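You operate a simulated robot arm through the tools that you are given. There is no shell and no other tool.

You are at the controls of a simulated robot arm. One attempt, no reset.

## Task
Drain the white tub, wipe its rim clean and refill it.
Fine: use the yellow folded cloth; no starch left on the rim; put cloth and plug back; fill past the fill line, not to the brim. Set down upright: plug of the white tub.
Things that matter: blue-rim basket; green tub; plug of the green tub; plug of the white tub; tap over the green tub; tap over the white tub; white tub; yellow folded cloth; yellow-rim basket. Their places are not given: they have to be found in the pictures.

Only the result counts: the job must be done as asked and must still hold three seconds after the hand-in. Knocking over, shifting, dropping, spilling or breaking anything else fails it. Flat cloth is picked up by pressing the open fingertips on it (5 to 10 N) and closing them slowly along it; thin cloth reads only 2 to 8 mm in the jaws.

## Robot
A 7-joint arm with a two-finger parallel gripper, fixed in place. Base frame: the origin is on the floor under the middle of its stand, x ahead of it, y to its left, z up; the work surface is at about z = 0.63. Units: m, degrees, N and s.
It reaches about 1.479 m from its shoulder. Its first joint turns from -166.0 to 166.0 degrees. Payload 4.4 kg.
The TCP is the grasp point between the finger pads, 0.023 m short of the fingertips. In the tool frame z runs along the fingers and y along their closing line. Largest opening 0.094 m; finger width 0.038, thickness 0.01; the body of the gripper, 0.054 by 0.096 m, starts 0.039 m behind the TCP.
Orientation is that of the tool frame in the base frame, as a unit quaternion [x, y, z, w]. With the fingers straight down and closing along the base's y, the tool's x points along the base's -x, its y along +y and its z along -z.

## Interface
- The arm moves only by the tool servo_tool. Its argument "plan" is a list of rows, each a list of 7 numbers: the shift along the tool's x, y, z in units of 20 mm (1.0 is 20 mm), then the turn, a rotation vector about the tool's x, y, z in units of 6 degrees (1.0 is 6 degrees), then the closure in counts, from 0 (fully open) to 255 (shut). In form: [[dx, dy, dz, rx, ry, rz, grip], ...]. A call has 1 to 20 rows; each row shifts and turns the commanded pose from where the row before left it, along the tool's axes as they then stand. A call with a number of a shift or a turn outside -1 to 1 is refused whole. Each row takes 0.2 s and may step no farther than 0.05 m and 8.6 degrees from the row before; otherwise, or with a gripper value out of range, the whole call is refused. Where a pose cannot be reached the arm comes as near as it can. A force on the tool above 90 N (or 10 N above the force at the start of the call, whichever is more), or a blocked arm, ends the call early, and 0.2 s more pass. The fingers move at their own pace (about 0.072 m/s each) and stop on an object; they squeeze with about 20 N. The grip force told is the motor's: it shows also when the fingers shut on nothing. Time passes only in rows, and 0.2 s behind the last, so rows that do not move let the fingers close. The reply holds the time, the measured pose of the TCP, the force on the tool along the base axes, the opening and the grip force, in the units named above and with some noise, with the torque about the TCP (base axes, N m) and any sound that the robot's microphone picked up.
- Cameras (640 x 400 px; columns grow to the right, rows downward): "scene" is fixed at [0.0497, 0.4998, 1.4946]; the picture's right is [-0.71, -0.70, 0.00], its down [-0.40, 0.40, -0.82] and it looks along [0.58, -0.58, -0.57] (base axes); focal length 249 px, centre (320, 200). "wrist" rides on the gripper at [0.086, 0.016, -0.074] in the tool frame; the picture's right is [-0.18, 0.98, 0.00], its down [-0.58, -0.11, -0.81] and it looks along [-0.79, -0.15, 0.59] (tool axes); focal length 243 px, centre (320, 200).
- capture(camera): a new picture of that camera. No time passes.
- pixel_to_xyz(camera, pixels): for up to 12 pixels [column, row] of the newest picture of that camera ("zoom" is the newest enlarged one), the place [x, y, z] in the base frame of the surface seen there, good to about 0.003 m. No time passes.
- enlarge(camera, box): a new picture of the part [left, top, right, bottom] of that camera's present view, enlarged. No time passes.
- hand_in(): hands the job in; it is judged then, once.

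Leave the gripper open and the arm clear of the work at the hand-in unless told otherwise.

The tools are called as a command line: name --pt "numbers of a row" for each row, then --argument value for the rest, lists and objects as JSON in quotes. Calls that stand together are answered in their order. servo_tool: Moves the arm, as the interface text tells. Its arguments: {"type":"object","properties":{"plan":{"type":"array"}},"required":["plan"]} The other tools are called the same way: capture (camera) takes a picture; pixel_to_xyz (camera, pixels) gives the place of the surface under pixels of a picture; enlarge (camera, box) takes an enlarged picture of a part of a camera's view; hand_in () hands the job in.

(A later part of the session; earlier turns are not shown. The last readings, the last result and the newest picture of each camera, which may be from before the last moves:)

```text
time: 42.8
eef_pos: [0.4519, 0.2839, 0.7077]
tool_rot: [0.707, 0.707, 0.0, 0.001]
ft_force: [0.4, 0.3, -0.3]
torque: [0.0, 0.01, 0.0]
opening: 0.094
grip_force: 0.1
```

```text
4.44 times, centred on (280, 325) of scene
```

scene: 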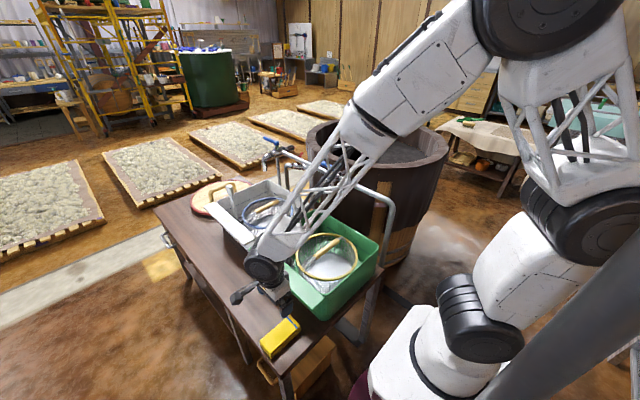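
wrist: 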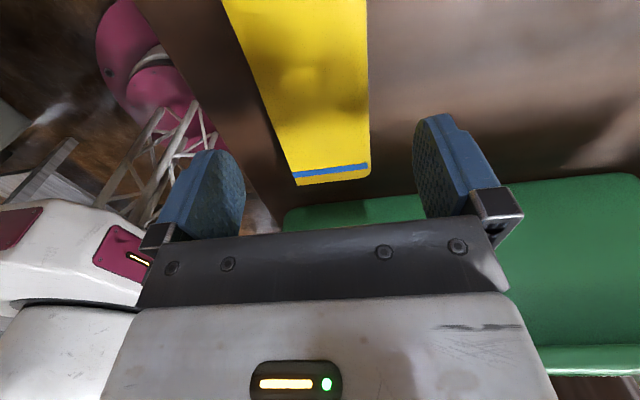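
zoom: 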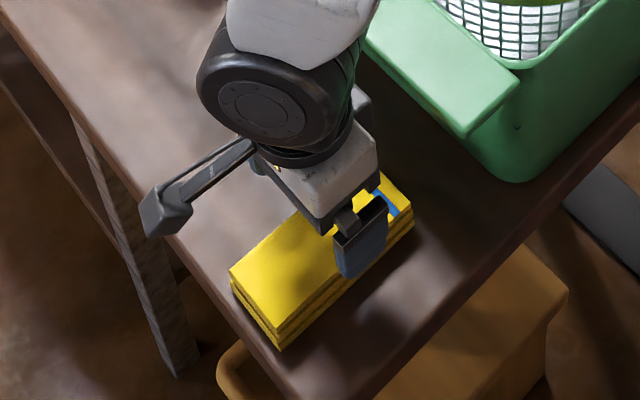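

The cloth lies between the fingers. I'll lower to TCP z≈0.652, leaving about 1 cm of cloth below the fingertips, and close slowly.

servo_tool --pt "0 0 1 0 0 0 0" --pt "0 0 1 0 0 0 0" --pt "0 0 0.75 0 0 0 0" --pt "0 0 0 0 0 0 0" --pt "0 0 0 0 0 0 60" --pt "0 0 0 0 0 0 80" --pt "0 0 0 0 0 0 100" --pt "0 0 0 0 0 0 120" --pt "0 0 0 0 0 0 160" --pt "0 0 0 0 0 0 200" --pt "0 0 0 0 0 0 255" --pt "0 0 0 0 0 0 255"

capture --camera "wrist"

enlarge --camera "scene" --box '[230, 280, 330, 370]'

```text
time: 45.4
eef_pos: [0.4511, 0.284, 0.6528]
tool_rot: [0.707, 0.707, 0.0, 0.001]
ft_force: [-0.1, 0.3, 0.4]
torque: [-0.02, -0.01, 0.03]
opening: 0.0645
grip_force: 20.4
```

```text
taken
```

wrist: 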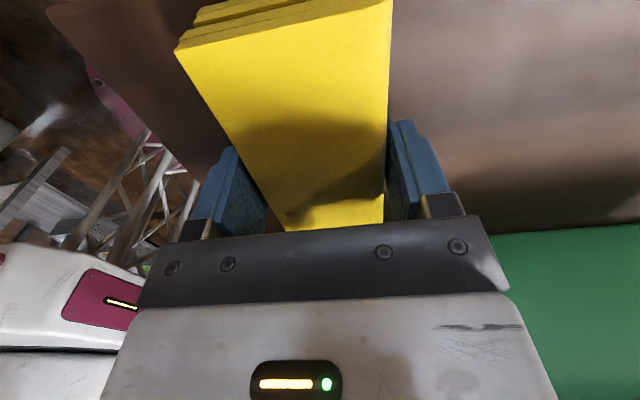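

```text
4.44 times, centred on (280, 325) of scene
```

zoom: 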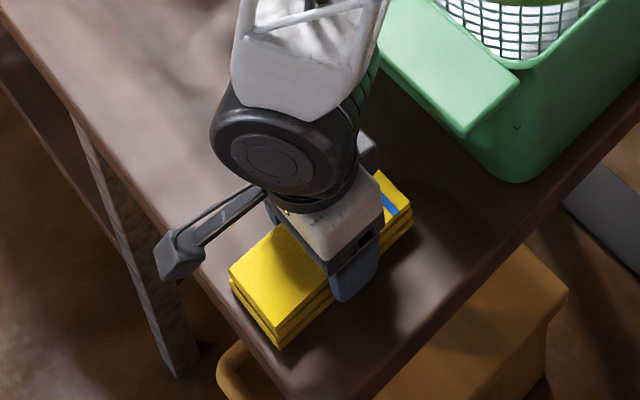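

Gripped (opening 64.5 mm, 20 N). I'll lift slowly and check that the cloth comes along.

servo_tool --pt "0 0 -0.3 0 0 0 255" --pt "0 0 -0.3 0 0 0 255" --pt "0 0 -0.5 0 0 0 255" --pt "0 0 -0.5 0 0 0 255" --pt "0 0 -0.5 0 0 0 255" --pt "0 0 -0.5 0 0 0 255" --pt "0 0 -0.5 0 0 0 255" --pt "0 0 -0.5 0 0 0 255" --pt "0 0 0 0 0 0 255"

enlarge --camera "scene" --box '[230, 270, 330, 370]'

capture --camera "wrist"

```text
time: 47.4
eef_pos: [0.4501, 0.2828, 0.725]
tool_rot: [0.707, 0.707, 0.0, 0.0]
ft_force: [-0.1, -0.6, 1.5]
torque: [0.01, 0.02, -0.01]
opening: 0.0
grip_force: 20.2
```

```text
4.00 times, centred on (280, 320) of scene
```

zoom: 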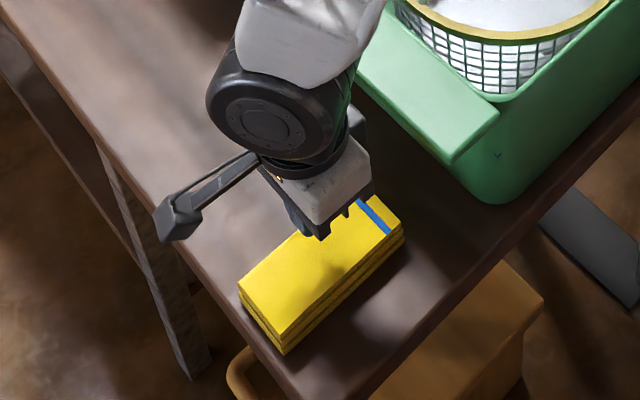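

```text
taken
```

wrist: 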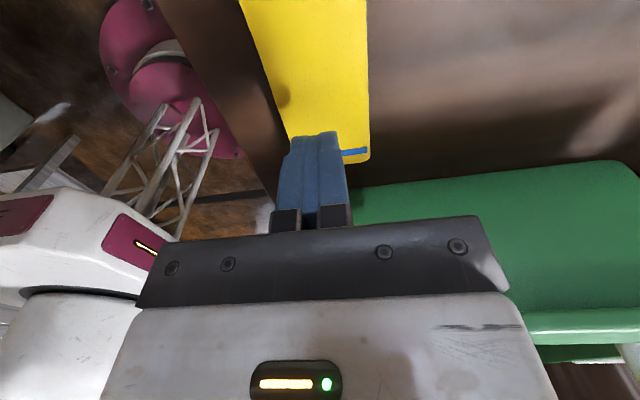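

The fingers slipped off; the cloth stayed on the bench. I'll check whether it moved.

pixel_to_xyz --camera "zoom" --pixels '[[240, 290], [282, 345], [402, 228], [283, 330], [400, 245], [330, 260], [300, 290], [285, 352]]'

enlarge --camera "wrist" --box '[220, 0, 400, 180]'

```text
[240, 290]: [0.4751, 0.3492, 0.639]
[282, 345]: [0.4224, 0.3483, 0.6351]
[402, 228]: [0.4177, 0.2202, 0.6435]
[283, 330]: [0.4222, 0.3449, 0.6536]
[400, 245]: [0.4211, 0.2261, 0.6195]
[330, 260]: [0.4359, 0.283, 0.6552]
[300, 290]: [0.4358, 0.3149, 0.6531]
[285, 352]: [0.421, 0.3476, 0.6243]
```

```text
2.22 times, centred on (310, 90) of wrist
```

zoom: 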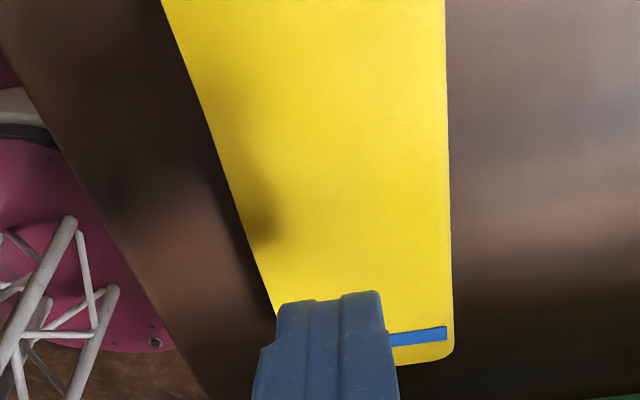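

The cloth did not move. I'll use the stated method: set the tips about 34 mm apart, press them on top of the cloth with 5–10 N, then close slowly along it. First I set the opening and approach to just above the top.

servo_tool --pt "0 0 0 0 0 0 160" --pt "0 0 0 0 0 0 160" --pt "0 0 0 0 0 0 160" --pt "0 0 1 0 0 0 160" --pt "0 0 1 0 0 0 160" --pt "0 0 0.2 0 0 0 160" --pt "0 0 0 0 0 0 160"

enlarge --camera "scene" --box '[230, 270, 330, 370]'

capture --camera "wrist"

```text
time: 49.0
eef_pos: [0.4505, 0.2837, 0.6809]
tool_rot: [0.707, 0.708, 0.001, 0.0]
ft_force: [-0.8, 0.0, -0.5]
torque: [-0.02, 0.0, -0.01]
opening: 0.035
grip_force: 0.1
```

```text
4.00 times, centred on (280, 320) of scene
```

zoom: 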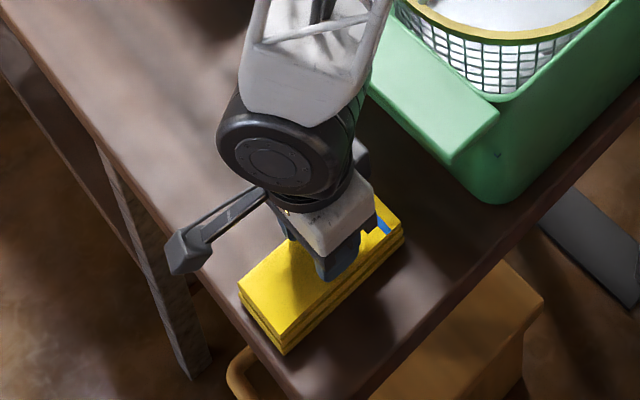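

```text
taken
```

wrist: 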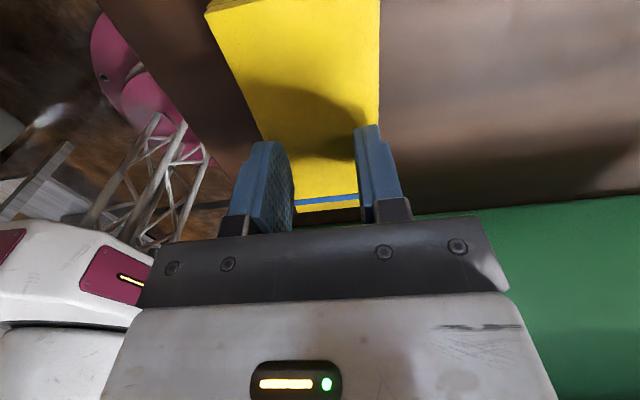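

Tips are about 5 mm above the cloth. I'll lower 3 mm in small steps and watch the force.

servo_tool --pt "0 0 0.1 0 0 0 160" --pt "0 0 0.05 0 0 0 160" --pt "0 0 0 0 0 0 160"

```text
time: 49.8
eef_pos: [0.4502, 0.284, 0.6778]
tool_rot: [0.707, 0.707, 0.0, 0.0]
ft_force: [-0.1, -0.7, 0.3]
torque: [-0.04, 0.0, 0.04]
opening: 0.0351
grip_force: 0.0
```

No contact yet; 1.5 mm more.

servo_tool --pt "0 0 0.04 0 0 0 160" --pt "0 0 0.04 0 0 0 160" --pt "0 0 0 0 0 0 160"

```text
time: 50.6
eef_pos: [0.4499, 0.2846, 0.6777]
tool_rot: [0.707, 0.707, 0.0, 0.0]
ft_force: [-10.3, -2.0, 24.7]
torque: [-0.05, 0.32, 0.04]
opening: 0.0352
grip_force: 0.1
```

Contact, but 25 N is too much. I'll back off about 0.8 mm.

servo_tool --pt "0 0 -0.04 0 0 0 160" --pt "0 0 0 0 0 0 160"

```text
time: 51.2
eef_pos: [0.4512, 0.2849, 0.678]
tool_rot: [0.707, 0.707, 0.0, 0.001]
ft_force: [1.4, 0.6, 2.8]
torque: [0.04, -0.04, 0.01]
opening: 0.0351
grip_force: 0.1
```

2.8 N now. I'll add 0.2 mm to reach about 8 N.

servo_tool --pt "0 0 0.01 0 0 0 160" --pt "0 0 0 0 0 0 160"

```text
time: 51.8
eef_pos: [0.4499, 0.2848, 0.6771]
tool_rot: [0.708, 0.707, 0.0, 0.0]
ft_force: [1.2, -1.8, 2.8]
torque: [-0.03, -0.03, 0.02]
opening: 0.0351
grip_force: 0.0
```

servo_tool --pt "0 0 0.01 0 0 0 160" --pt "0 0 0 0 0 0 160"

```text
time: 52.4
eef_pos: [0.4504, 0.2838, 0.6775]
tool_rot: [0.707, 0.708, 0.0, 0.0]
ft_force: [-4.4, -0.8, 13.7]
torque: [-0.03, 0.15, 0.01]
opening: 0.0355
grip_force: 0.1
```

13.7 N — slightly high. I'll back off 0.1 mm and then close slowly over 19 rows.

servo_tool --pt "0 0 -0.006 0 0 0 160" --pt "0 0 0 0 0 0 160"

```text
time: 53.0
eef_pos: [0.4505, 0.2845, 0.677]
tool_rot: [0.707, 0.708, 0.0, 0.0]
ft_force: [-1.3, 0.4, 9.2]
torque: [0.05, 0.04, 0.01]
opening: 0.0351
grip_force: 0.1
```

9.2 N, inside the 5–10 N window. Closing slowly along the cloth now.

servo_tool --pt "0 0 0 0 0 0 165" --pt "0 0 0 0 0 0 170" --pt "0 0 0 0 0 0 175" --pt "0 0 0 0 0 0 180" --pt "0 0 0 0 0 0 185" --pt "0 0 0 0 0 0 190" --pt "0 0 0 0 0 0 195" --pt "0 0 0 0 0 0 200" --pt "0 0 0 0 0 0 205" --pt "0 0 0 0 0 0 210"

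```text
time: 55.2
eef_pos: [0.4512, 0.2845, 0.6773]
tool_rot: [0.708, 0.707, 0.0, -0.001]
ft_force: [-3.3, -1.1, 12.2]
torque: [-0.03, 0.08, 0.03]
opening: 0.0209
grip_force: 4.7
```

Grip force is rising to 4.7 N (the cloth is being dragged between the tips) and press force is 12 N. I'll ease up a hair and continue closing.

servo_tool --pt "0 0 -0.004 0 0 0 215" --pt "0 0 0 0 0 0 220" --pt "0 0 0 0 0 0 225" --pt "0 0 0 0 0 0 230" --pt "0 0 0 0 0 0 235" --pt "0 0 0 0 0 0 240" --pt "0 0 0 0 0 0 245" --pt "0 0 0 0 0 0 250" --pt "0 0 0 0 0 0 255" --pt "0 0 0 0 0 0 255" --pt "0 0 0 0 0 0 255"

capture --camera "wrist"

enlarge --camera "scene" --box '[230, 270, 330, 370]'

```text
time: 57.6
eef_pos: [0.4491, 0.2835, 0.6776]
tool_rot: [0.707, 0.707, 0.0, 0.0]
ft_force: [0.8, 0.1, 4.5]
torque: [0.0, -0.02, 0.0]
opening: 0.0
grip_force: 19.7
```

```text
taken
```

wrist: 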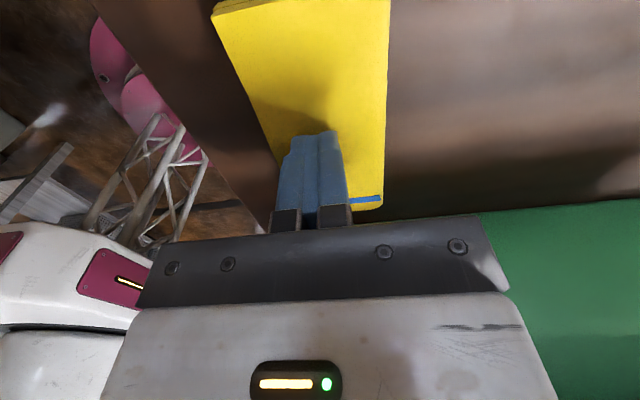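

```text
4.00 times, centred on (280, 320) of scene
```

zoom: 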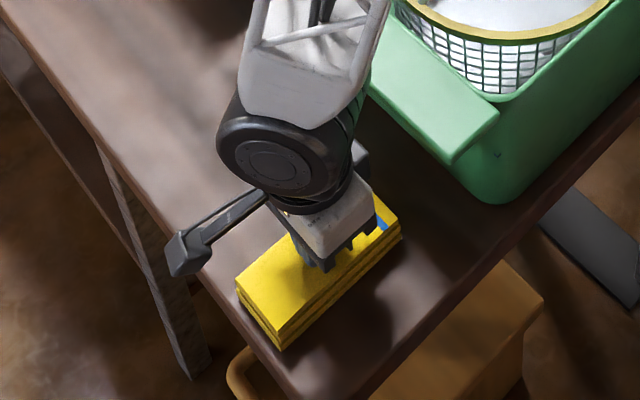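

The jaws shut on nothing (opening 0), so this thick folded cloth is not pinched this way. I'll rise, re-open, and check the cloth. Then I'll try a deeper side grasp, since earlier only the very tips touched its upper sides.

servo_tool --pt "0 0 -0.2 0 0 0 255" --pt "0 0 -0.5 0 0 0 255" --pt "0 0 -1 0 0 0 200" --pt "0 0 -1 0 0 0 100" --pt "0 0 -1 0 0 0 0" --pt "0 0 0 0 0 0 0" --pt "0 0 0 0 0 0 0"

enlarge --camera "scene" --box '[240, 300, 320, 360]'

capture --camera "wrist"

```text
time: 59.2
eef_pos: [0.4512, 0.284, 0.7513]
tool_rot: [0.707, 0.707, 0.0, 0.0]
ft_force: [0.1, 0.1, 1.0]
torque: [0.03, -0.01, -0.01]
opening: 0.094
grip_force: 0.2
```

```text
6.67 times, centred on (280, 330) of scene
```

zoom: 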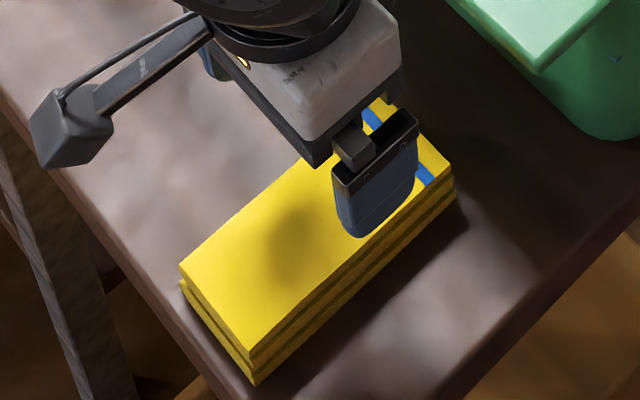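

```text
taken
```

wrist: 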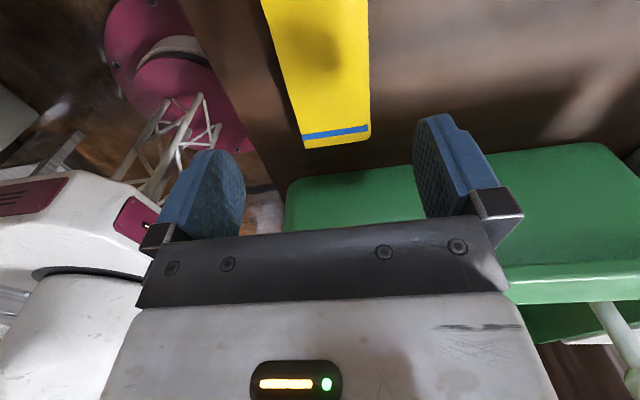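

The cloth is still in place (three thick layers). I'll try the deeper side grasp with TCP z≈0.645 (fingertips about 3 mm above the bench), closing slowly.

servo_tool --pt "0 0 1 0 0 0 0" --pt "0 0 1 0 0 0 0" --pt "0 0 1 0 0 0 0" --pt "0 0 1 0 0 0 0" --pt "0 0 1 0 0 0 0" --pt "0 0 0.25 0 0 0 0" --pt "0 0 0 0 0 0 0"

capture --camera "wrist"

enlarge --camera "scene" --box '[240, 300, 320, 360]'

```text
time: 60.8
eef_pos: [0.4484, 0.284, 0.6461]
tool_rot: [0.707, 0.707, -0.001, 0.0]
ft_force: [0.1, -0.2, -0.2]
torque: [0.01, 0.01, 0.02]
opening: 0.0943
grip_force: 0.1
```

```text
taken
```

wrist: 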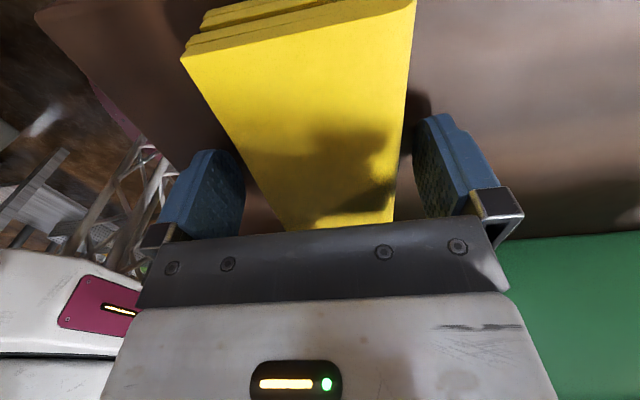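

```text
6.67 times, centred on (280, 330) of scene
```

zoom: 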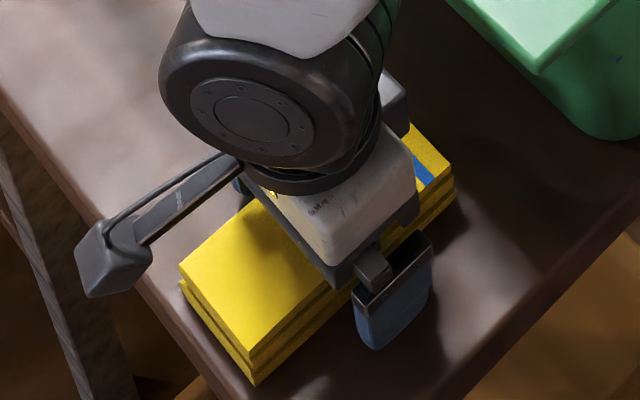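

The cloth is centred between the fingers with equal gaps. Closing gently and letting it settle.

servo_tool --pt "0 0 0 0 0 0 40" --pt "0 0 0 0 0 0 60" --pt "0 0 0 0 0 0 70" --pt "0 0 0 0 0 0 80" --pt "0 0 0 0 0 0 90" --pt "0 0 0 0 0 0 120" --pt "0 0 0 0 0 0 180" --pt "0 0 0 0 0 0 255" --pt "0 0 0 0 0 0 255" --pt "0 0 0 0 0 0 255" --pt "0 0 0 0 0 0 255"

enlarge --camera "wrist" --box '[140, 0, 480, 240]'

```text
time: 63.2
eef_pos: [0.4504, 0.2836, 0.646]
tool_rot: [0.707, 0.707, -0.001, 0.0]
ft_force: [0.2, -0.2, 0.3]
torque: [0.0, -0.03, 0.04]
opening: 0.0646
grip_force: 19.7
```

```text
1.67 times, centred on (310, 120) of wrist
```

zoom: 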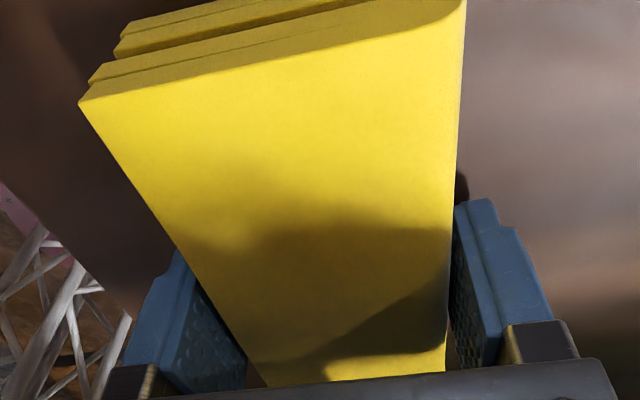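

20 N held at 64.6 mm. I'll lift very slowly, 2 mm per row, about 16 mm, and check.

servo_tool --pt "0 0 -0.1 0 0 0 255" --pt "0 0 -0.1 0 0 0 255" --pt "0 0 -0.1 0 0 0 255" --pt "0 0 -0.1 0 0 0 255" --pt "0 0 -0.1 0 0 0 255" --pt "0 0 -0.1 0 0 0 255" --pt "0 0 -0.1 0 0 0 255" --pt "0 0 -0.1 0 0 0 255" --pt "0 0 0 0 0 0 255"

enlarge --camera "scene" --box '[240, 300, 320, 360]'

capture --camera "wrist"

```text
time: 65.2
eef_pos: [0.451, 0.2839, 0.6613]
tool_rot: [0.707, 0.707, 0.0, 0.0]
ft_force: [-0.1, -0.6, -1.0]
torque: [0.02, -0.01, 0.01]
opening: 0.0643
grip_force: 19.8
```

```text
6.67 times, centred on (280, 330) of scene
```

zoom: 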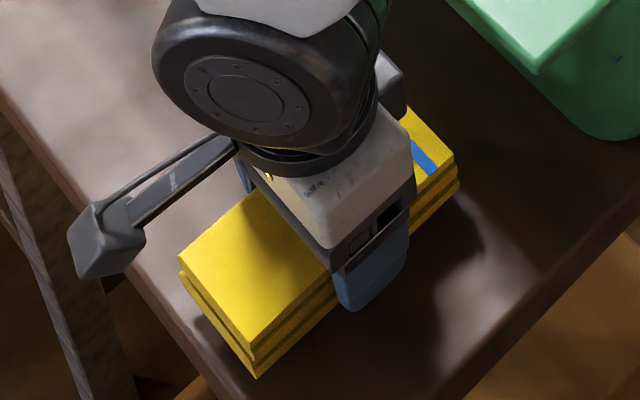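

```text
taken
```

wrist: 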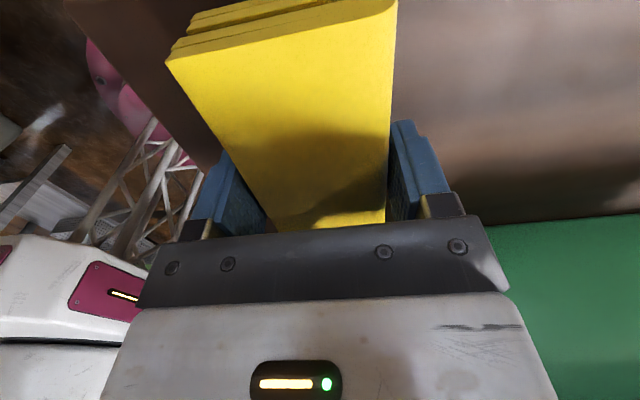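

I'll measure whether the cloth top actually rose.

pixel_to_xyz --camera "zoom" --pixels '[[240, 270], [250, 330], [210, 270], [250, 355], [255, 372], [435, 145], [450, 165]]'

pixel_to_xyz --camera "wrist" --pixels '[[280, 100], [330, 100], [300, 60], [380, 60], [200, 70]]'

```text
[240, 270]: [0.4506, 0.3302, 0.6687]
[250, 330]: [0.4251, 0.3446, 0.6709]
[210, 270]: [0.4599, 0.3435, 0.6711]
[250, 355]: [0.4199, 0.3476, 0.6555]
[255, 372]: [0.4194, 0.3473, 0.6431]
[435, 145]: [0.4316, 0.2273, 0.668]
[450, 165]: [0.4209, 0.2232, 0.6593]
```

```text
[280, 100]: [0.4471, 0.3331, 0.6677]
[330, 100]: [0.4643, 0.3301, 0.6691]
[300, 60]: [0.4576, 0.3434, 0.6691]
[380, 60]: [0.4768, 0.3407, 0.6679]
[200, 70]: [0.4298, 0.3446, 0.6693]
```

It rose 16 mm with the gripper, so it is held. I'll continue lifting gently to about z 0.72 and check again.

servo_tool --pt "0 0 -0.15 0 0 0 255" --pt "0 0 -0.2 0 0 0 255" --pt "0 0 -0.25 0 0 0 255" --pt "0 0 -0.3 0 0 0 255" --pt "0 0 -0.35 0 0 0 255" --pt "0 0 -0.4 0 0 0 255" --pt "0 0 -0.4 0 0 0 255" --pt "0 0 -0.4 0 0 0 255" --pt "0 0 -0.4 0 0 0 255" --pt "0 0 -0.4 0 0 0 255" --pt "0 0 -0.3 0 0 0 255" --pt "0 0 -0.15 0 0 0 255" --pt "0 0 0 0 0 0 255"

capture --camera "wrist"

enlarge --camera "scene" --box '[230, 260, 330, 360]'

```text
time: 68.0
eef_pos: [0.4492, 0.2848, 0.736]
tool_rot: [0.707, 0.707, 0.0, 0.0]
ft_force: [-0.4, 0.2, 0.3]
torque: [0.01, 0.01, -0.02]
opening: 0.0648
grip_force: 20.8
```

```text
taken
```

wrist: 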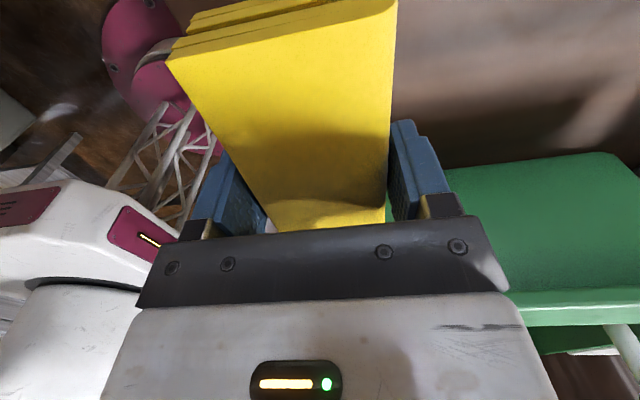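

```text
4.00 times, centred on (280, 310) of scene
```

zoom: 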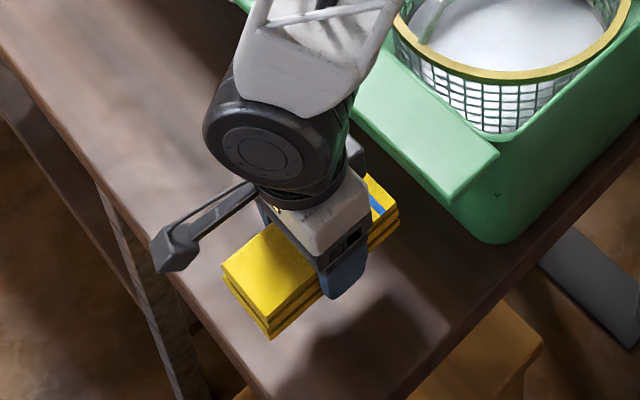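

The cloth is held firmly. Next, rise to about z 0.93.

servo_tool --pt "0 0 -0.3 0 0 0 255" --pt "0 0 -0.5 0 0 0 255" --pt "0 0 -0.7 0 0 0 255" --pt "0 0 -0.7 0 0 0 255" --pt "0 0 -0.7 0 0 0 255" --pt "0 0 -0.7 0 0 0 255" --pt "0 0 -0.7 0 0 0 255" --pt "0 0 -0.7 0 0 0 255" --pt "0 0 -0.7 0 0 0 255" --pt "0 0 -0.7 0 0 0 255" --pt "0 0 -0.7 0 0 0 255" --pt "0 0 -0.7 0 0 0 255" --pt "0 0 -0.7 0 0 0 255" --pt "0 0 -0.7 0 0 0 255" --pt "0 0 -0.5 0 0 0 255" --pt "0 0 -0.3 0 0 0 255" --pt "0 0 0 0 0 0 255"

capture --camera "wrist"

```text
time: 71.6
eef_pos: [0.4515, 0.2845, 0.9347]
tool_rot: [0.707, 0.708, 0.0, 0.0]
ft_force: [-0.1, 0.5, -0.6]
torque: [0.01, 0.02, 0.01]
opening: 0.0646
grip_force: 19.7
```

```text
taken
```

wrist: 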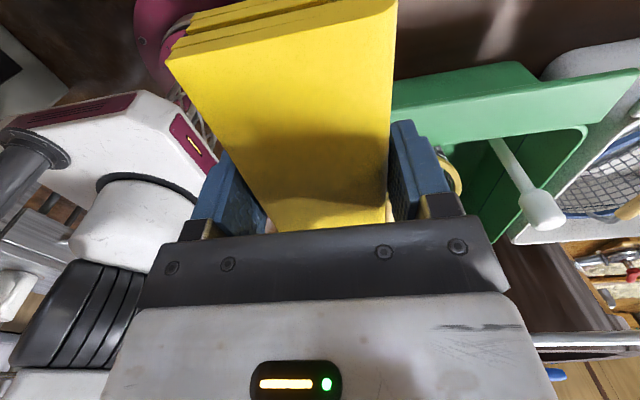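

Now move horizontally to above the near end of the white tub's ledge (0.805, 0.178).

servo_tool --pt "-0.12 0.4 0 0 0 0 255" --pt "-0.21 0.7 0 0 0 0 255" --pt "-0.3 1 0 0 0 0 255" --pt "-0.3 1 0 0 0 0 255" --pt "-0.3 1 0 0 0 0 255" --pt "-0.3 1 0 0 0 0 255" --pt "-0.3 1 0 0 0 0 255" --pt "-0.3 1 0 0 0 0 255" --pt "-0.3 1 0 0 0 0 255" --pt "-0.3 1 0 0 0 0 255" --pt "-0.3 1 0 0 0 0 255" --pt "-0.3 1 0 0 0 0 255" --pt "-0.3 1 0 0 0 0 255" --pt "-0.3 1 0 0 0 0 255" --pt "-0.3 1 0 0 0 0 255" --pt "-0.3 1 0 0 0 0 255" --pt "-0.3 1 0 0 0 0 255" --pt "-0.3 1 0 0 0 0 255" --pt "-0.12 0.4 0 0 0 0 255" --pt "-0.08 0.25 0 0 0 0 255"

capture --camera "wrist"

capture --camera "scene"

enlarge --camera "scene" --box '[190, 155, 320, 255]'

```text
time: 75.8
eef_pos: [0.8057, 0.1774, 0.9362]
tool_rot: [0.706, 0.708, 0.0, 0.0]
ft_force: [0.4, 0.3, -0.6]
torque: [0.01, 0.0, 0.01]
opening: 0.0646
grip_force: 20.3
```

```text
taken
```

wrist: 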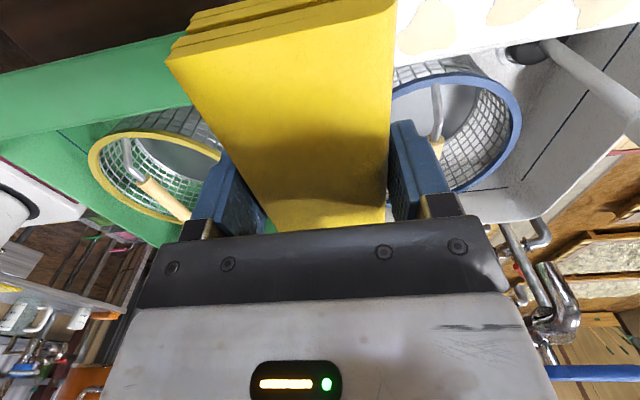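

```text
taken
```

scene: 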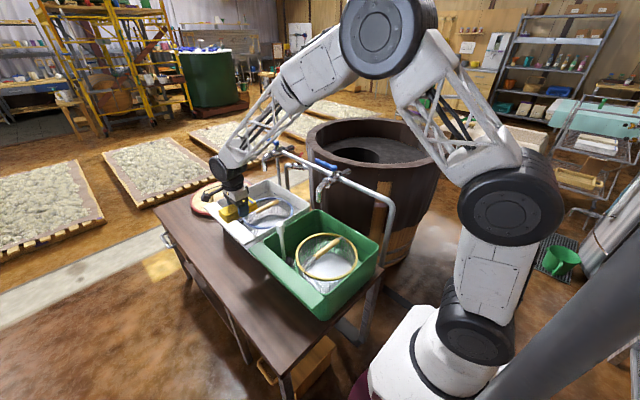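

```text
4.00 times, centred on (255, 205) of scene
```

zoom: 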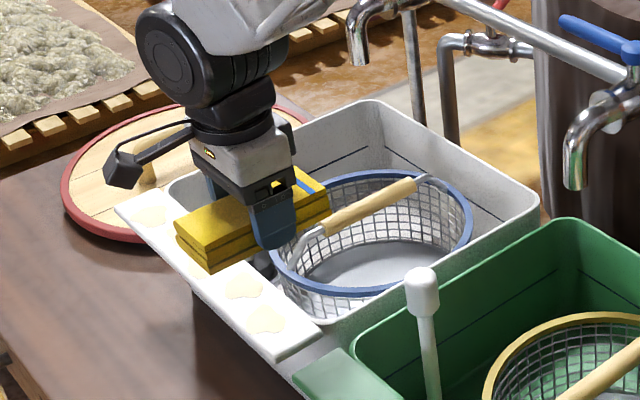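

I'm over the near end of the ledge. Lower to about 1 cm above the ledge and look.

servo_tool --pt "0 0 0.4 0 0 0 255" --pt "0 0 0.7 0 0 0 255" --pt "0 0 0.8 0 0 0 255" --pt "0 0 0.8 0 0 0 255" --pt "0 0 0.8 0 0 0 255" --pt "0 0 0.8 0 0 0 255" --pt "0 0 0.8 0 0 0 255" --pt "0 0 0.5 0 0 0 255" --pt "0 0 0.2 0 0 0 255" --pt "0 0 0 0 0 0 255"

enlarge --camera "scene" --box '[190, 155, 320, 255]'

capture --camera "wrist"

```text
time: 78.0
eef_pos: [0.8058, 0.1767, 0.8194]
tool_rot: [0.707, 0.707, 0.0, 0.0]
ft_force: [-1.0, -0.2, -2.0]
torque: [-0.02, 0.01, 0.01]
opening: 0.0643
grip_force: 19.5
```

```text
4.00 times, centred on (255, 205) of scene
```

zoom: 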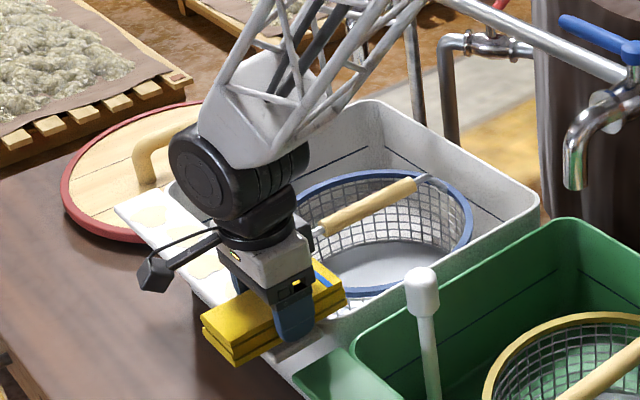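

```text
taken
```

wrist: 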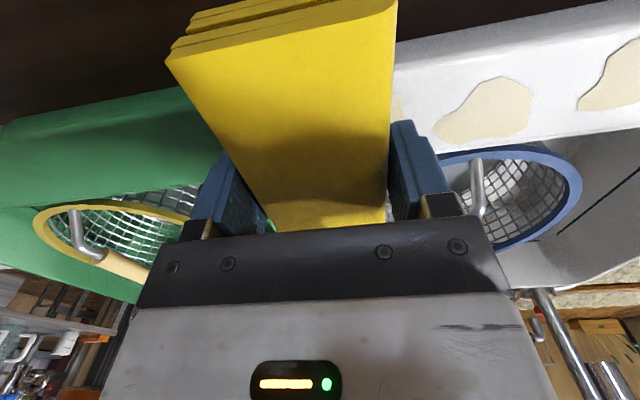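

The cloth is just above the ledge. I'll lower to contact in small steps.

servo_tool --pt "0 0 0.2 0 0 0 255" --pt "0 0 0.1 0 0 0 255" --pt "0 0 0.1 0 0 0 255" --pt "0 0 0 0 0 0 255"

```text
time: 79.0
eef_pos: [0.8047, 0.1785, 0.8122]
tool_rot: [0.707, 0.707, 0.0, 0.0]
ft_force: [-0.9, -0.2, 0.0]
torque: [-0.03, 0.03, 0.02]
opening: 0.0646
grip_force: 19.8
```

servo_tool --pt "0 0 0.1 0 0 0 255" --pt "0 0 0.05 0 0 0 255" --pt "0 0 0 0 0 0 255"

```text
time: 79.8
eef_pos: [0.8061, 0.1774, 0.8092]
tool_rot: [0.707, 0.707, -0.001, 0.0]
ft_force: [0.7, -0.2, -1.0]
torque: [0.0, 0.04, 0.01]
opening: 0.0647
grip_force: 19.9
```

servo_tool --pt "0 0 0.05 0 0 0 255" --pt "0 0 0.05 0 0 0 255" --pt "0 0 0 0 0 0 255"

```text
time: 80.6
eef_pos: [0.8059, 0.1785, 0.8074]
tool_rot: [0.707, 0.707, 0.0, 0.0]
ft_force: [-1.1, 0.7, -1.1]
torque: [-0.01, 0.01, -0.01]
opening: 0.0645
grip_force: 20.4
```

servo_tool --pt "0 0 0.05 0 0 0 255" --pt "0 0 0.05 0 0 0 255" --pt "0 0 0 0 0 0 255"

```text
time: 81.4
eef_pos: [0.8056, 0.1778, 0.8062]
tool_rot: [0.707, 0.707, 0.001, 0.001]
ft_force: [-4.6, 2.2, 15.5]
torque: [-0.23, 0.43, -0.15]
opening: 0.0648
grip_force: 19.9
```

Contact at TCP z≈0.806 with 15 N. I'll ease slightly, then wipe slowly along +x, checking force and the spots.

servo_tool --pt "0 0 -0.015 0 0 0 255" --pt "0 0.1 0 0 0 0 255" --pt "0 0.2 0 0 0 0 255" --pt "0 0.3 0 0 0 0 255" --pt "0 0.3 0 0 0 0 255" --pt "0 0.3 0 0 0 0 255" --pt "0 0.3 0 0 0 0 255" --pt "0 0.3 0 0 0 0 255" --pt "0 0.2 0 0 0 0 255"

enlarge --camera "scene" --box '[190, 155, 320, 255]'

capture --camera "wrist"

```text
time: 83.4
eef_pos: [0.8458, 0.1772, 0.8058]
tool_rot: [0.707, 0.707, 0.0, 0.0]
ft_force: [-12.0, -0.5, 28.1]
torque: [-0.06, 0.28, -0.06]
opening: 0.0646
grip_force: 20.3
```

```text
4.00 times, centred on (255, 205) of scene
```

zoom: 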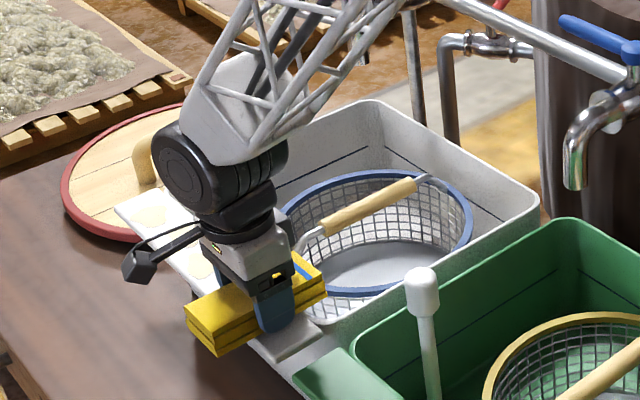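

```text
taken
```

wrist: 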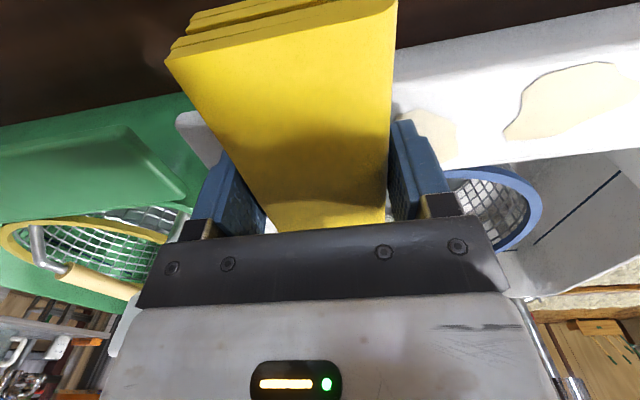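

Press is 28 N now, more than wanted. I'll ease 0.7 mm and go on in short segments.

servo_tool --pt "0 0 -0.035 0 0 0 255" --pt "0 0.2 0 0 0 0 255" --pt "0 0.3 0 0 0 0 255" --pt "0 0.3 0 0 0 0 255" --pt "0 0.3 0 0 0 0 255" --pt "0 0.3 0 0 0 0 255" --pt "0 0.2 0 0 0 0 255"

```text
time: 85.0
eef_pos: [0.8779, 0.1765, 0.8051]
tool_rot: [0.707, 0.707, 0.0, 0.0]
ft_force: [-3.8, 0.4, 4.9]
torque: [0.17, 0.07, 0.07]
opening: 0.0647
grip_force: 19.7
```

4.9 N — good. Continue wiping with a touch more pressure.

servo_tool --pt "0 0.2 0.01 0 0 0 255" --pt "0 0.3 0 0 0 0 255" --pt "0 0.3 0 0 0 0 255" --pt "0 0.3 0 0 0 0 255" --pt "0 0.3 0 0 0 0 255" --pt "0 0.2 0 0 0 0 255"

enlarge --camera "scene" --box '[190, 155, 320, 255]'

capture --camera "wrist"

```text
time: 86.4
eef_pos: [0.9101, 0.1773, 0.8071]
tool_rot: [0.707, 0.707, -0.001, 0.001]
ft_force: [-3.7, 0.6, 9.0]
torque: [-0.03, 0.37, -0.06]
opening: 0.0646
grip_force: 20.5
```

```text
4.00 times, centred on (255, 205) of scene
```

zoom: 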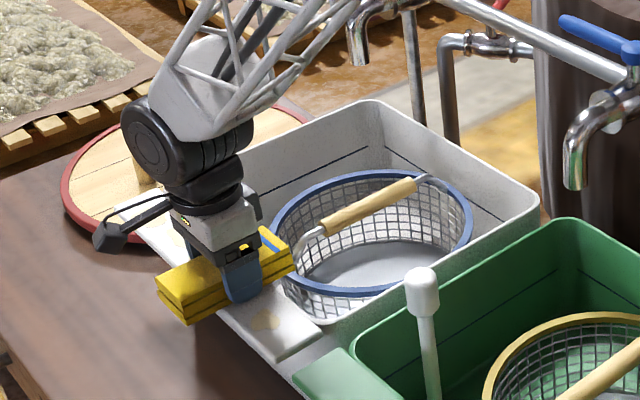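

```text
taken
```

wrist: 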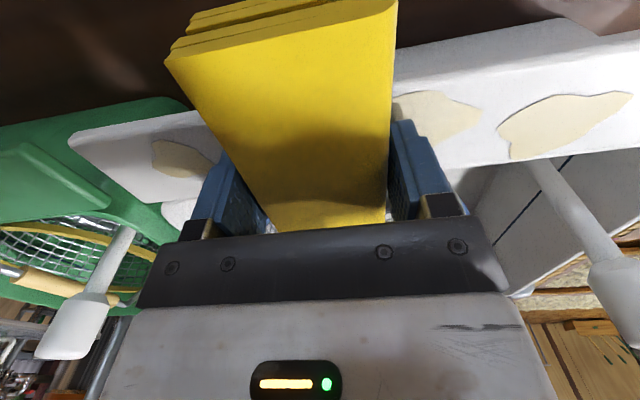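

The first spot at zoom (265,320) is fainter but still there, so it needs more strokes. I'll zoom in to compare.

enlarge --camera "scene" --box '[235, 215, 285, 250]'

```text
11.43 times, centred on (260, 232) of scene
```

zoom: 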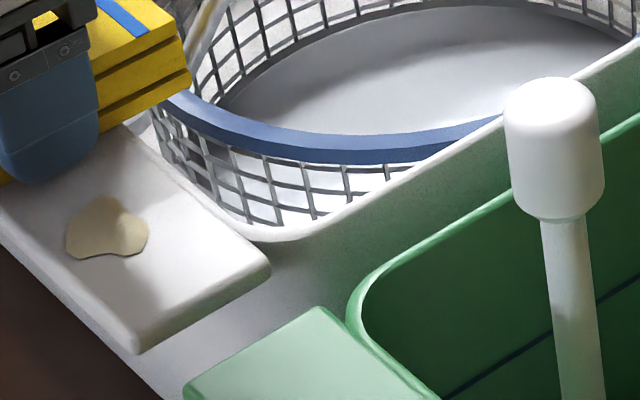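

The spot shrank from about 10 px to 7 px after one stroke, so repeated strokes work. I'll carry on to the far end with a bit more pressure.

servo_tool --pt "0 0.2 0.01 0 0 0 255" --pt "0 0.4 0 0 0 0 255" --pt "0 0.4 0 0 0 0 255" --pt "0 0.4 0 0 0 0 255" --pt "0 0.4 0 0 0 0 255" --pt "0 0.4 0 0 0 0 255" --pt "0 0.4 0 0 0 0 255" --pt "0 0.4 0 0 0 0 255" --pt "0 0.4 0 0 0 0 255" --pt "0 0.4 0 0 0 0 255" --pt "0 0.2 0 0 0 0 255"

capture --camera "wrist"

```text
time: 88.8
eef_pos: [0.9898, 0.1773, 0.8062]
tool_rot: [0.707, 0.707, 0.001, 0.0]
ft_force: [-1.3, 0.2, 2.7]
torque: [0.0, -0.02, -0.01]
opening: 0.0647
grip_force: 20.1
```

```text
taken
```

wrist: 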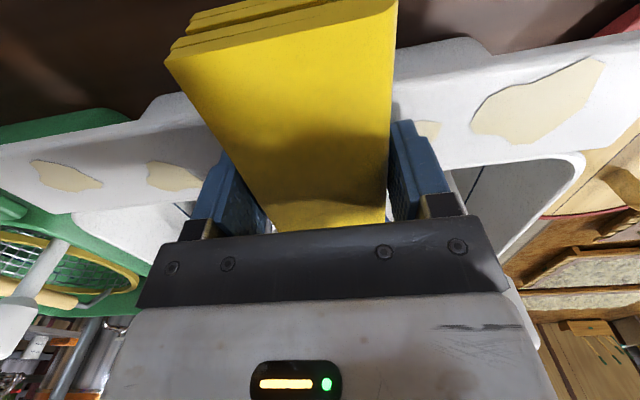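

Only 2.7 N here; the ledge seems slightly lower toward the far end. I'll add 0.6 mm and continue to x≈1.105.

servo_tool --pt "0 0 0.03 0 0 0 255" --pt "0 0.3 0 0 0 0 255" --pt "0 0.4 0 0 0 0 255" --pt "0 0.4 0 0 0 0 255" --pt "0 0.4 0 0 0 0 255" --pt "0 0.4 0 0 0 0 255" --pt "0 0.4 0 0 0 0 255" --pt "0 0.2 0 0 0 0 255"

```text
time: 90.6
eef_pos: [1.0392, 0.1784, 0.8064]
tool_rot: [0.707, 0.707, 0.0, 0.0]
ft_force: [-5.7, 0.9, 13.8]
torque: [0.0, 0.01, -0.03]
opening: 0.0645
grip_force: 19.6
```

13.8 N, good. On to x≈1.11 over the last spot.

servo_tool --pt "0 0.3 0 0 0 0 255" --pt "0 0.4 0 0 0 0 255" --pt "0 0.4 0 0 0 0 255" --pt "0 0.4 0 0 0 0 255" --pt "0 0.4 0 0 0 0 255" --pt "0 0.4 0 0 0 0 255" --pt "0 0.4 0 0 0 0 255" --pt "0 0.4 0 0 0 0 255" --pt "0 0.3 0 0 0 0 255"

capture --camera "wrist"

enlarge --camera "scene" --box '[190, 155, 320, 255]'

```text
time: 92.6
eef_pos: [1.1071, 0.178, 0.8053]
tool_rot: [0.707, 0.708, 0.0, 0.0]
ft_force: [-7.7, 0.9, 16.4]
torque: [-0.05, 0.17, -0.03]
opening: 0.0648
grip_force: 20.3
```

```text
taken
```

wrist: 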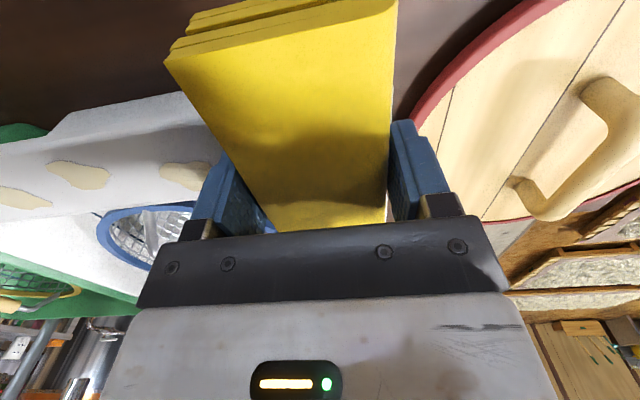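

```text
4.00 times, centred on (255, 205) of scene
```

zoom: 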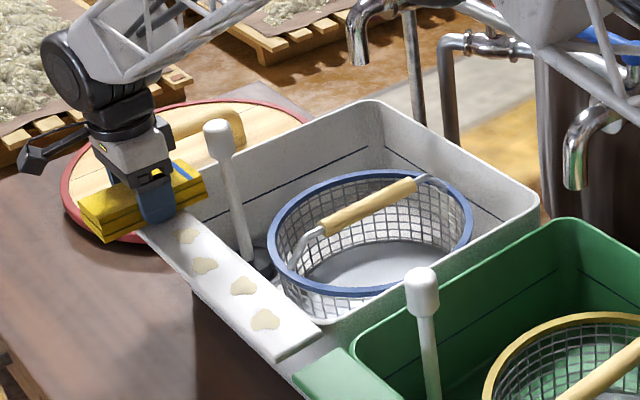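

All four visible spots have shrunk a lot, and the tub and plug are unmoved. Now the return stroke toward −x.

servo_tool --pt "0 -0.2 0 0 0 0 255" --pt "0 -0.4 0 0 0 0 255" --pt "0 -0.5 0 0 0 0 255" --pt "0 -0.5 0 0 0 0 255" --pt "0 -0.5 0 0 0 0 255" --pt "0 -0.5 0 0 0 0 255" --pt "0 -0.5 0 0 0 0 255" --pt "0 -0.5 0 0 0 0 255" --pt "0 -0.3 0 0 0 0 255"

```text
time: 94.6
eef_pos: [1.0299, 0.1768, 0.8049]
tool_rot: [0.707, 0.707, 0.0, -0.001]
ft_force: [8.4, -0.5, 16.4]
torque: [0.06, -0.19, -0.03]
opening: 0.0644
grip_force: 20.2
```

16 N, steady. Continue back.

servo_tool --pt "0 -0.3 0 0 0 0 255" --pt "0 -0.5 0 0 0 0 255" --pt "0 -0.5 0 0 0 0 255" --pt "0 -0.5 0 0 0 0 255" --pt "0 -0.5 0 0 0 0 255" --pt "0 -0.5 0 0 0 0 255" --pt "0 -0.3 0 0 0 0 255"

```text
time: 96.2
eef_pos: [0.968, 0.1779, 0.8052]
tool_rot: [0.707, 0.707, 0.0, -0.001]
ft_force: [5.9, 0.2, 13.9]
torque: [0.03, -0.16, -0.03]
opening: 0.0648
grip_force: 20.4
```

servo_tool --pt "0 -0.3 0 0 0 0 255" --pt "0 -0.5 0 0 0 0 255" --pt "0 -0.5 0 0 0 0 255" --pt "0 -0.5 0 0 0 0 255" --pt "0 -0.5 0 0 0 0 255" --pt "0 -0.5 0 0 0 0 255" --pt "0 -0.3 0 0 0 0 255"

```text
time: 97.8
eef_pos: [0.9062, 0.1778, 0.8041]
tool_rot: [0.707, 0.707, -0.001, 0.0]
ft_force: [6.9, 0.6, 13.1]
torque: [0.0, -0.01, -0.03]
opening: 0.0646
grip_force: 20.0
```

13 N, good. Continue toward the near end.

servo_tool --pt "0 -0.3 0 0 0 0 255" --pt "0 -0.5 0 0 0 0 255" --pt "0 -0.5 0 0 0 0 255" --pt "0 -0.5 0 0 0 0 255" --pt "0 -0.5 0 0 0 0 255" --pt "0 -0.5 0 0 0 0 255" --pt "0 -0.5 0 0 0 0 255" --pt "0 -0.5 0 0 0 0 255" --pt "0 -0.5 0 0 0 0 255" --pt "0 -0.5 0 0 0 0 255" --pt "0 -0.3 0 0 0 0 255"

capture --camera "wrist"

enlarge --camera "scene" --box '[190, 155, 320, 255]'

```text
time: 100.2
eef_pos: [0.8038, 0.1754, 0.8061]
tool_rot: [0.707, 0.708, 0.001, 0.001]
ft_force: [9.4, 0.1, 18.4]
torque: [-0.07, -0.01, 0.04]
opening: 0.0646
grip_force: 19.8
```

```text
taken
```

wrist: 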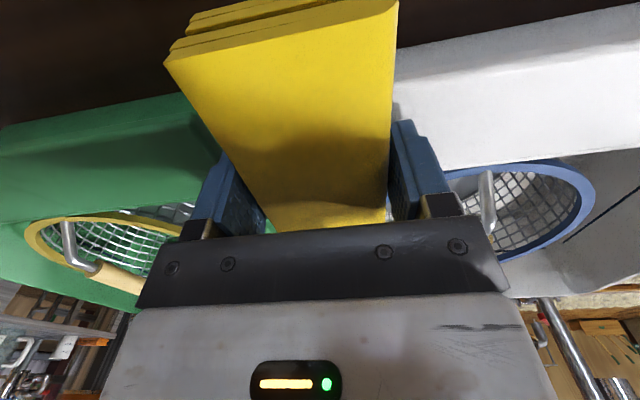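

```text
4.00 times, centred on (255, 205) of scene
```

zoom: 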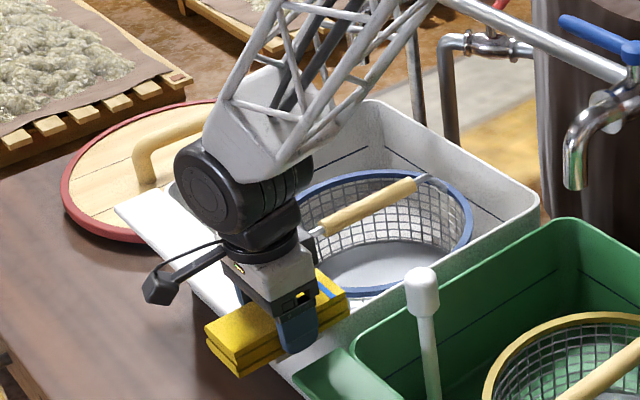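

The visible ledge is clean now. For safety I'll do one more full stroke forward and finish at the far end so I can inspect everything, including the near spot under the cloth.

servo_tool --pt "0 -0.2 0 0 0 0 255" --pt "0 0.2 -0.01 0 0 0 255" --pt "0 0.4 0 0 0 0 255" --pt "0 0.5 0 0 0 0 255" --pt "0 0.5 0 0 0 0 255" --pt "0 0.5 0 0 0 0 255" --pt "0 0.5 0 0 0 0 255" --pt "0 0.4 0 0 0 0 255"

enlarge --camera "scene" --box '[190, 155, 320, 255]'

```text
time: 102.0
eef_pos: [0.8604, 0.1779, 0.8057]
tool_rot: [0.707, 0.707, 0.0, 0.0]
ft_force: [-4.9, -0.6, 9.5]
torque: [0.12, -0.03, 0.07]
opening: 0.0649
grip_force: 19.5
```

```text
4.00 times, centred on (255, 205) of scene
```

zoom: 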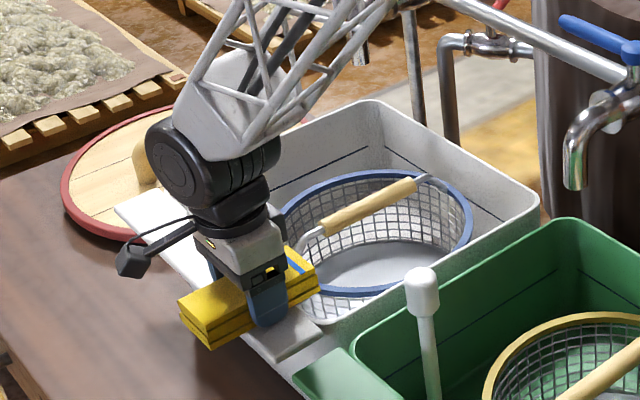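

Clean behind the cloth too. I'll continue the stroke to the far end.

servo_tool --pt "0 0.4 0 0 0 0 255" --pt "0 0.5 0 0 0 0 255" --pt "0 0.5 0 0 0 0 255" --pt "0 0.5 0 0 0 0 255" --pt "0 0.5 0 0 0 0 255" --pt "0 0.5 0 0 0 0 255" --pt "0 0.5 0.01 0 0 0 255" --pt "0 0.5 0 0 0 0 255" --pt "0 0.5 0 0 0 0 255" --pt "0 0.5 0 0 0 0 255" --pt "0 0.5 0 0 0 0 255" --pt "0 0.4 0 0 0 0 255"

```text
time: 104.6
eef_pos: [0.976, 0.178, 0.8042]
tool_rot: [0.707, 0.707, 0.001, 0.0]
ft_force: [-8.4, -0.3, 16.6]
torque: [-0.16, 0.36, -0.05]
opening: 0.0646
grip_force: 20.1
```

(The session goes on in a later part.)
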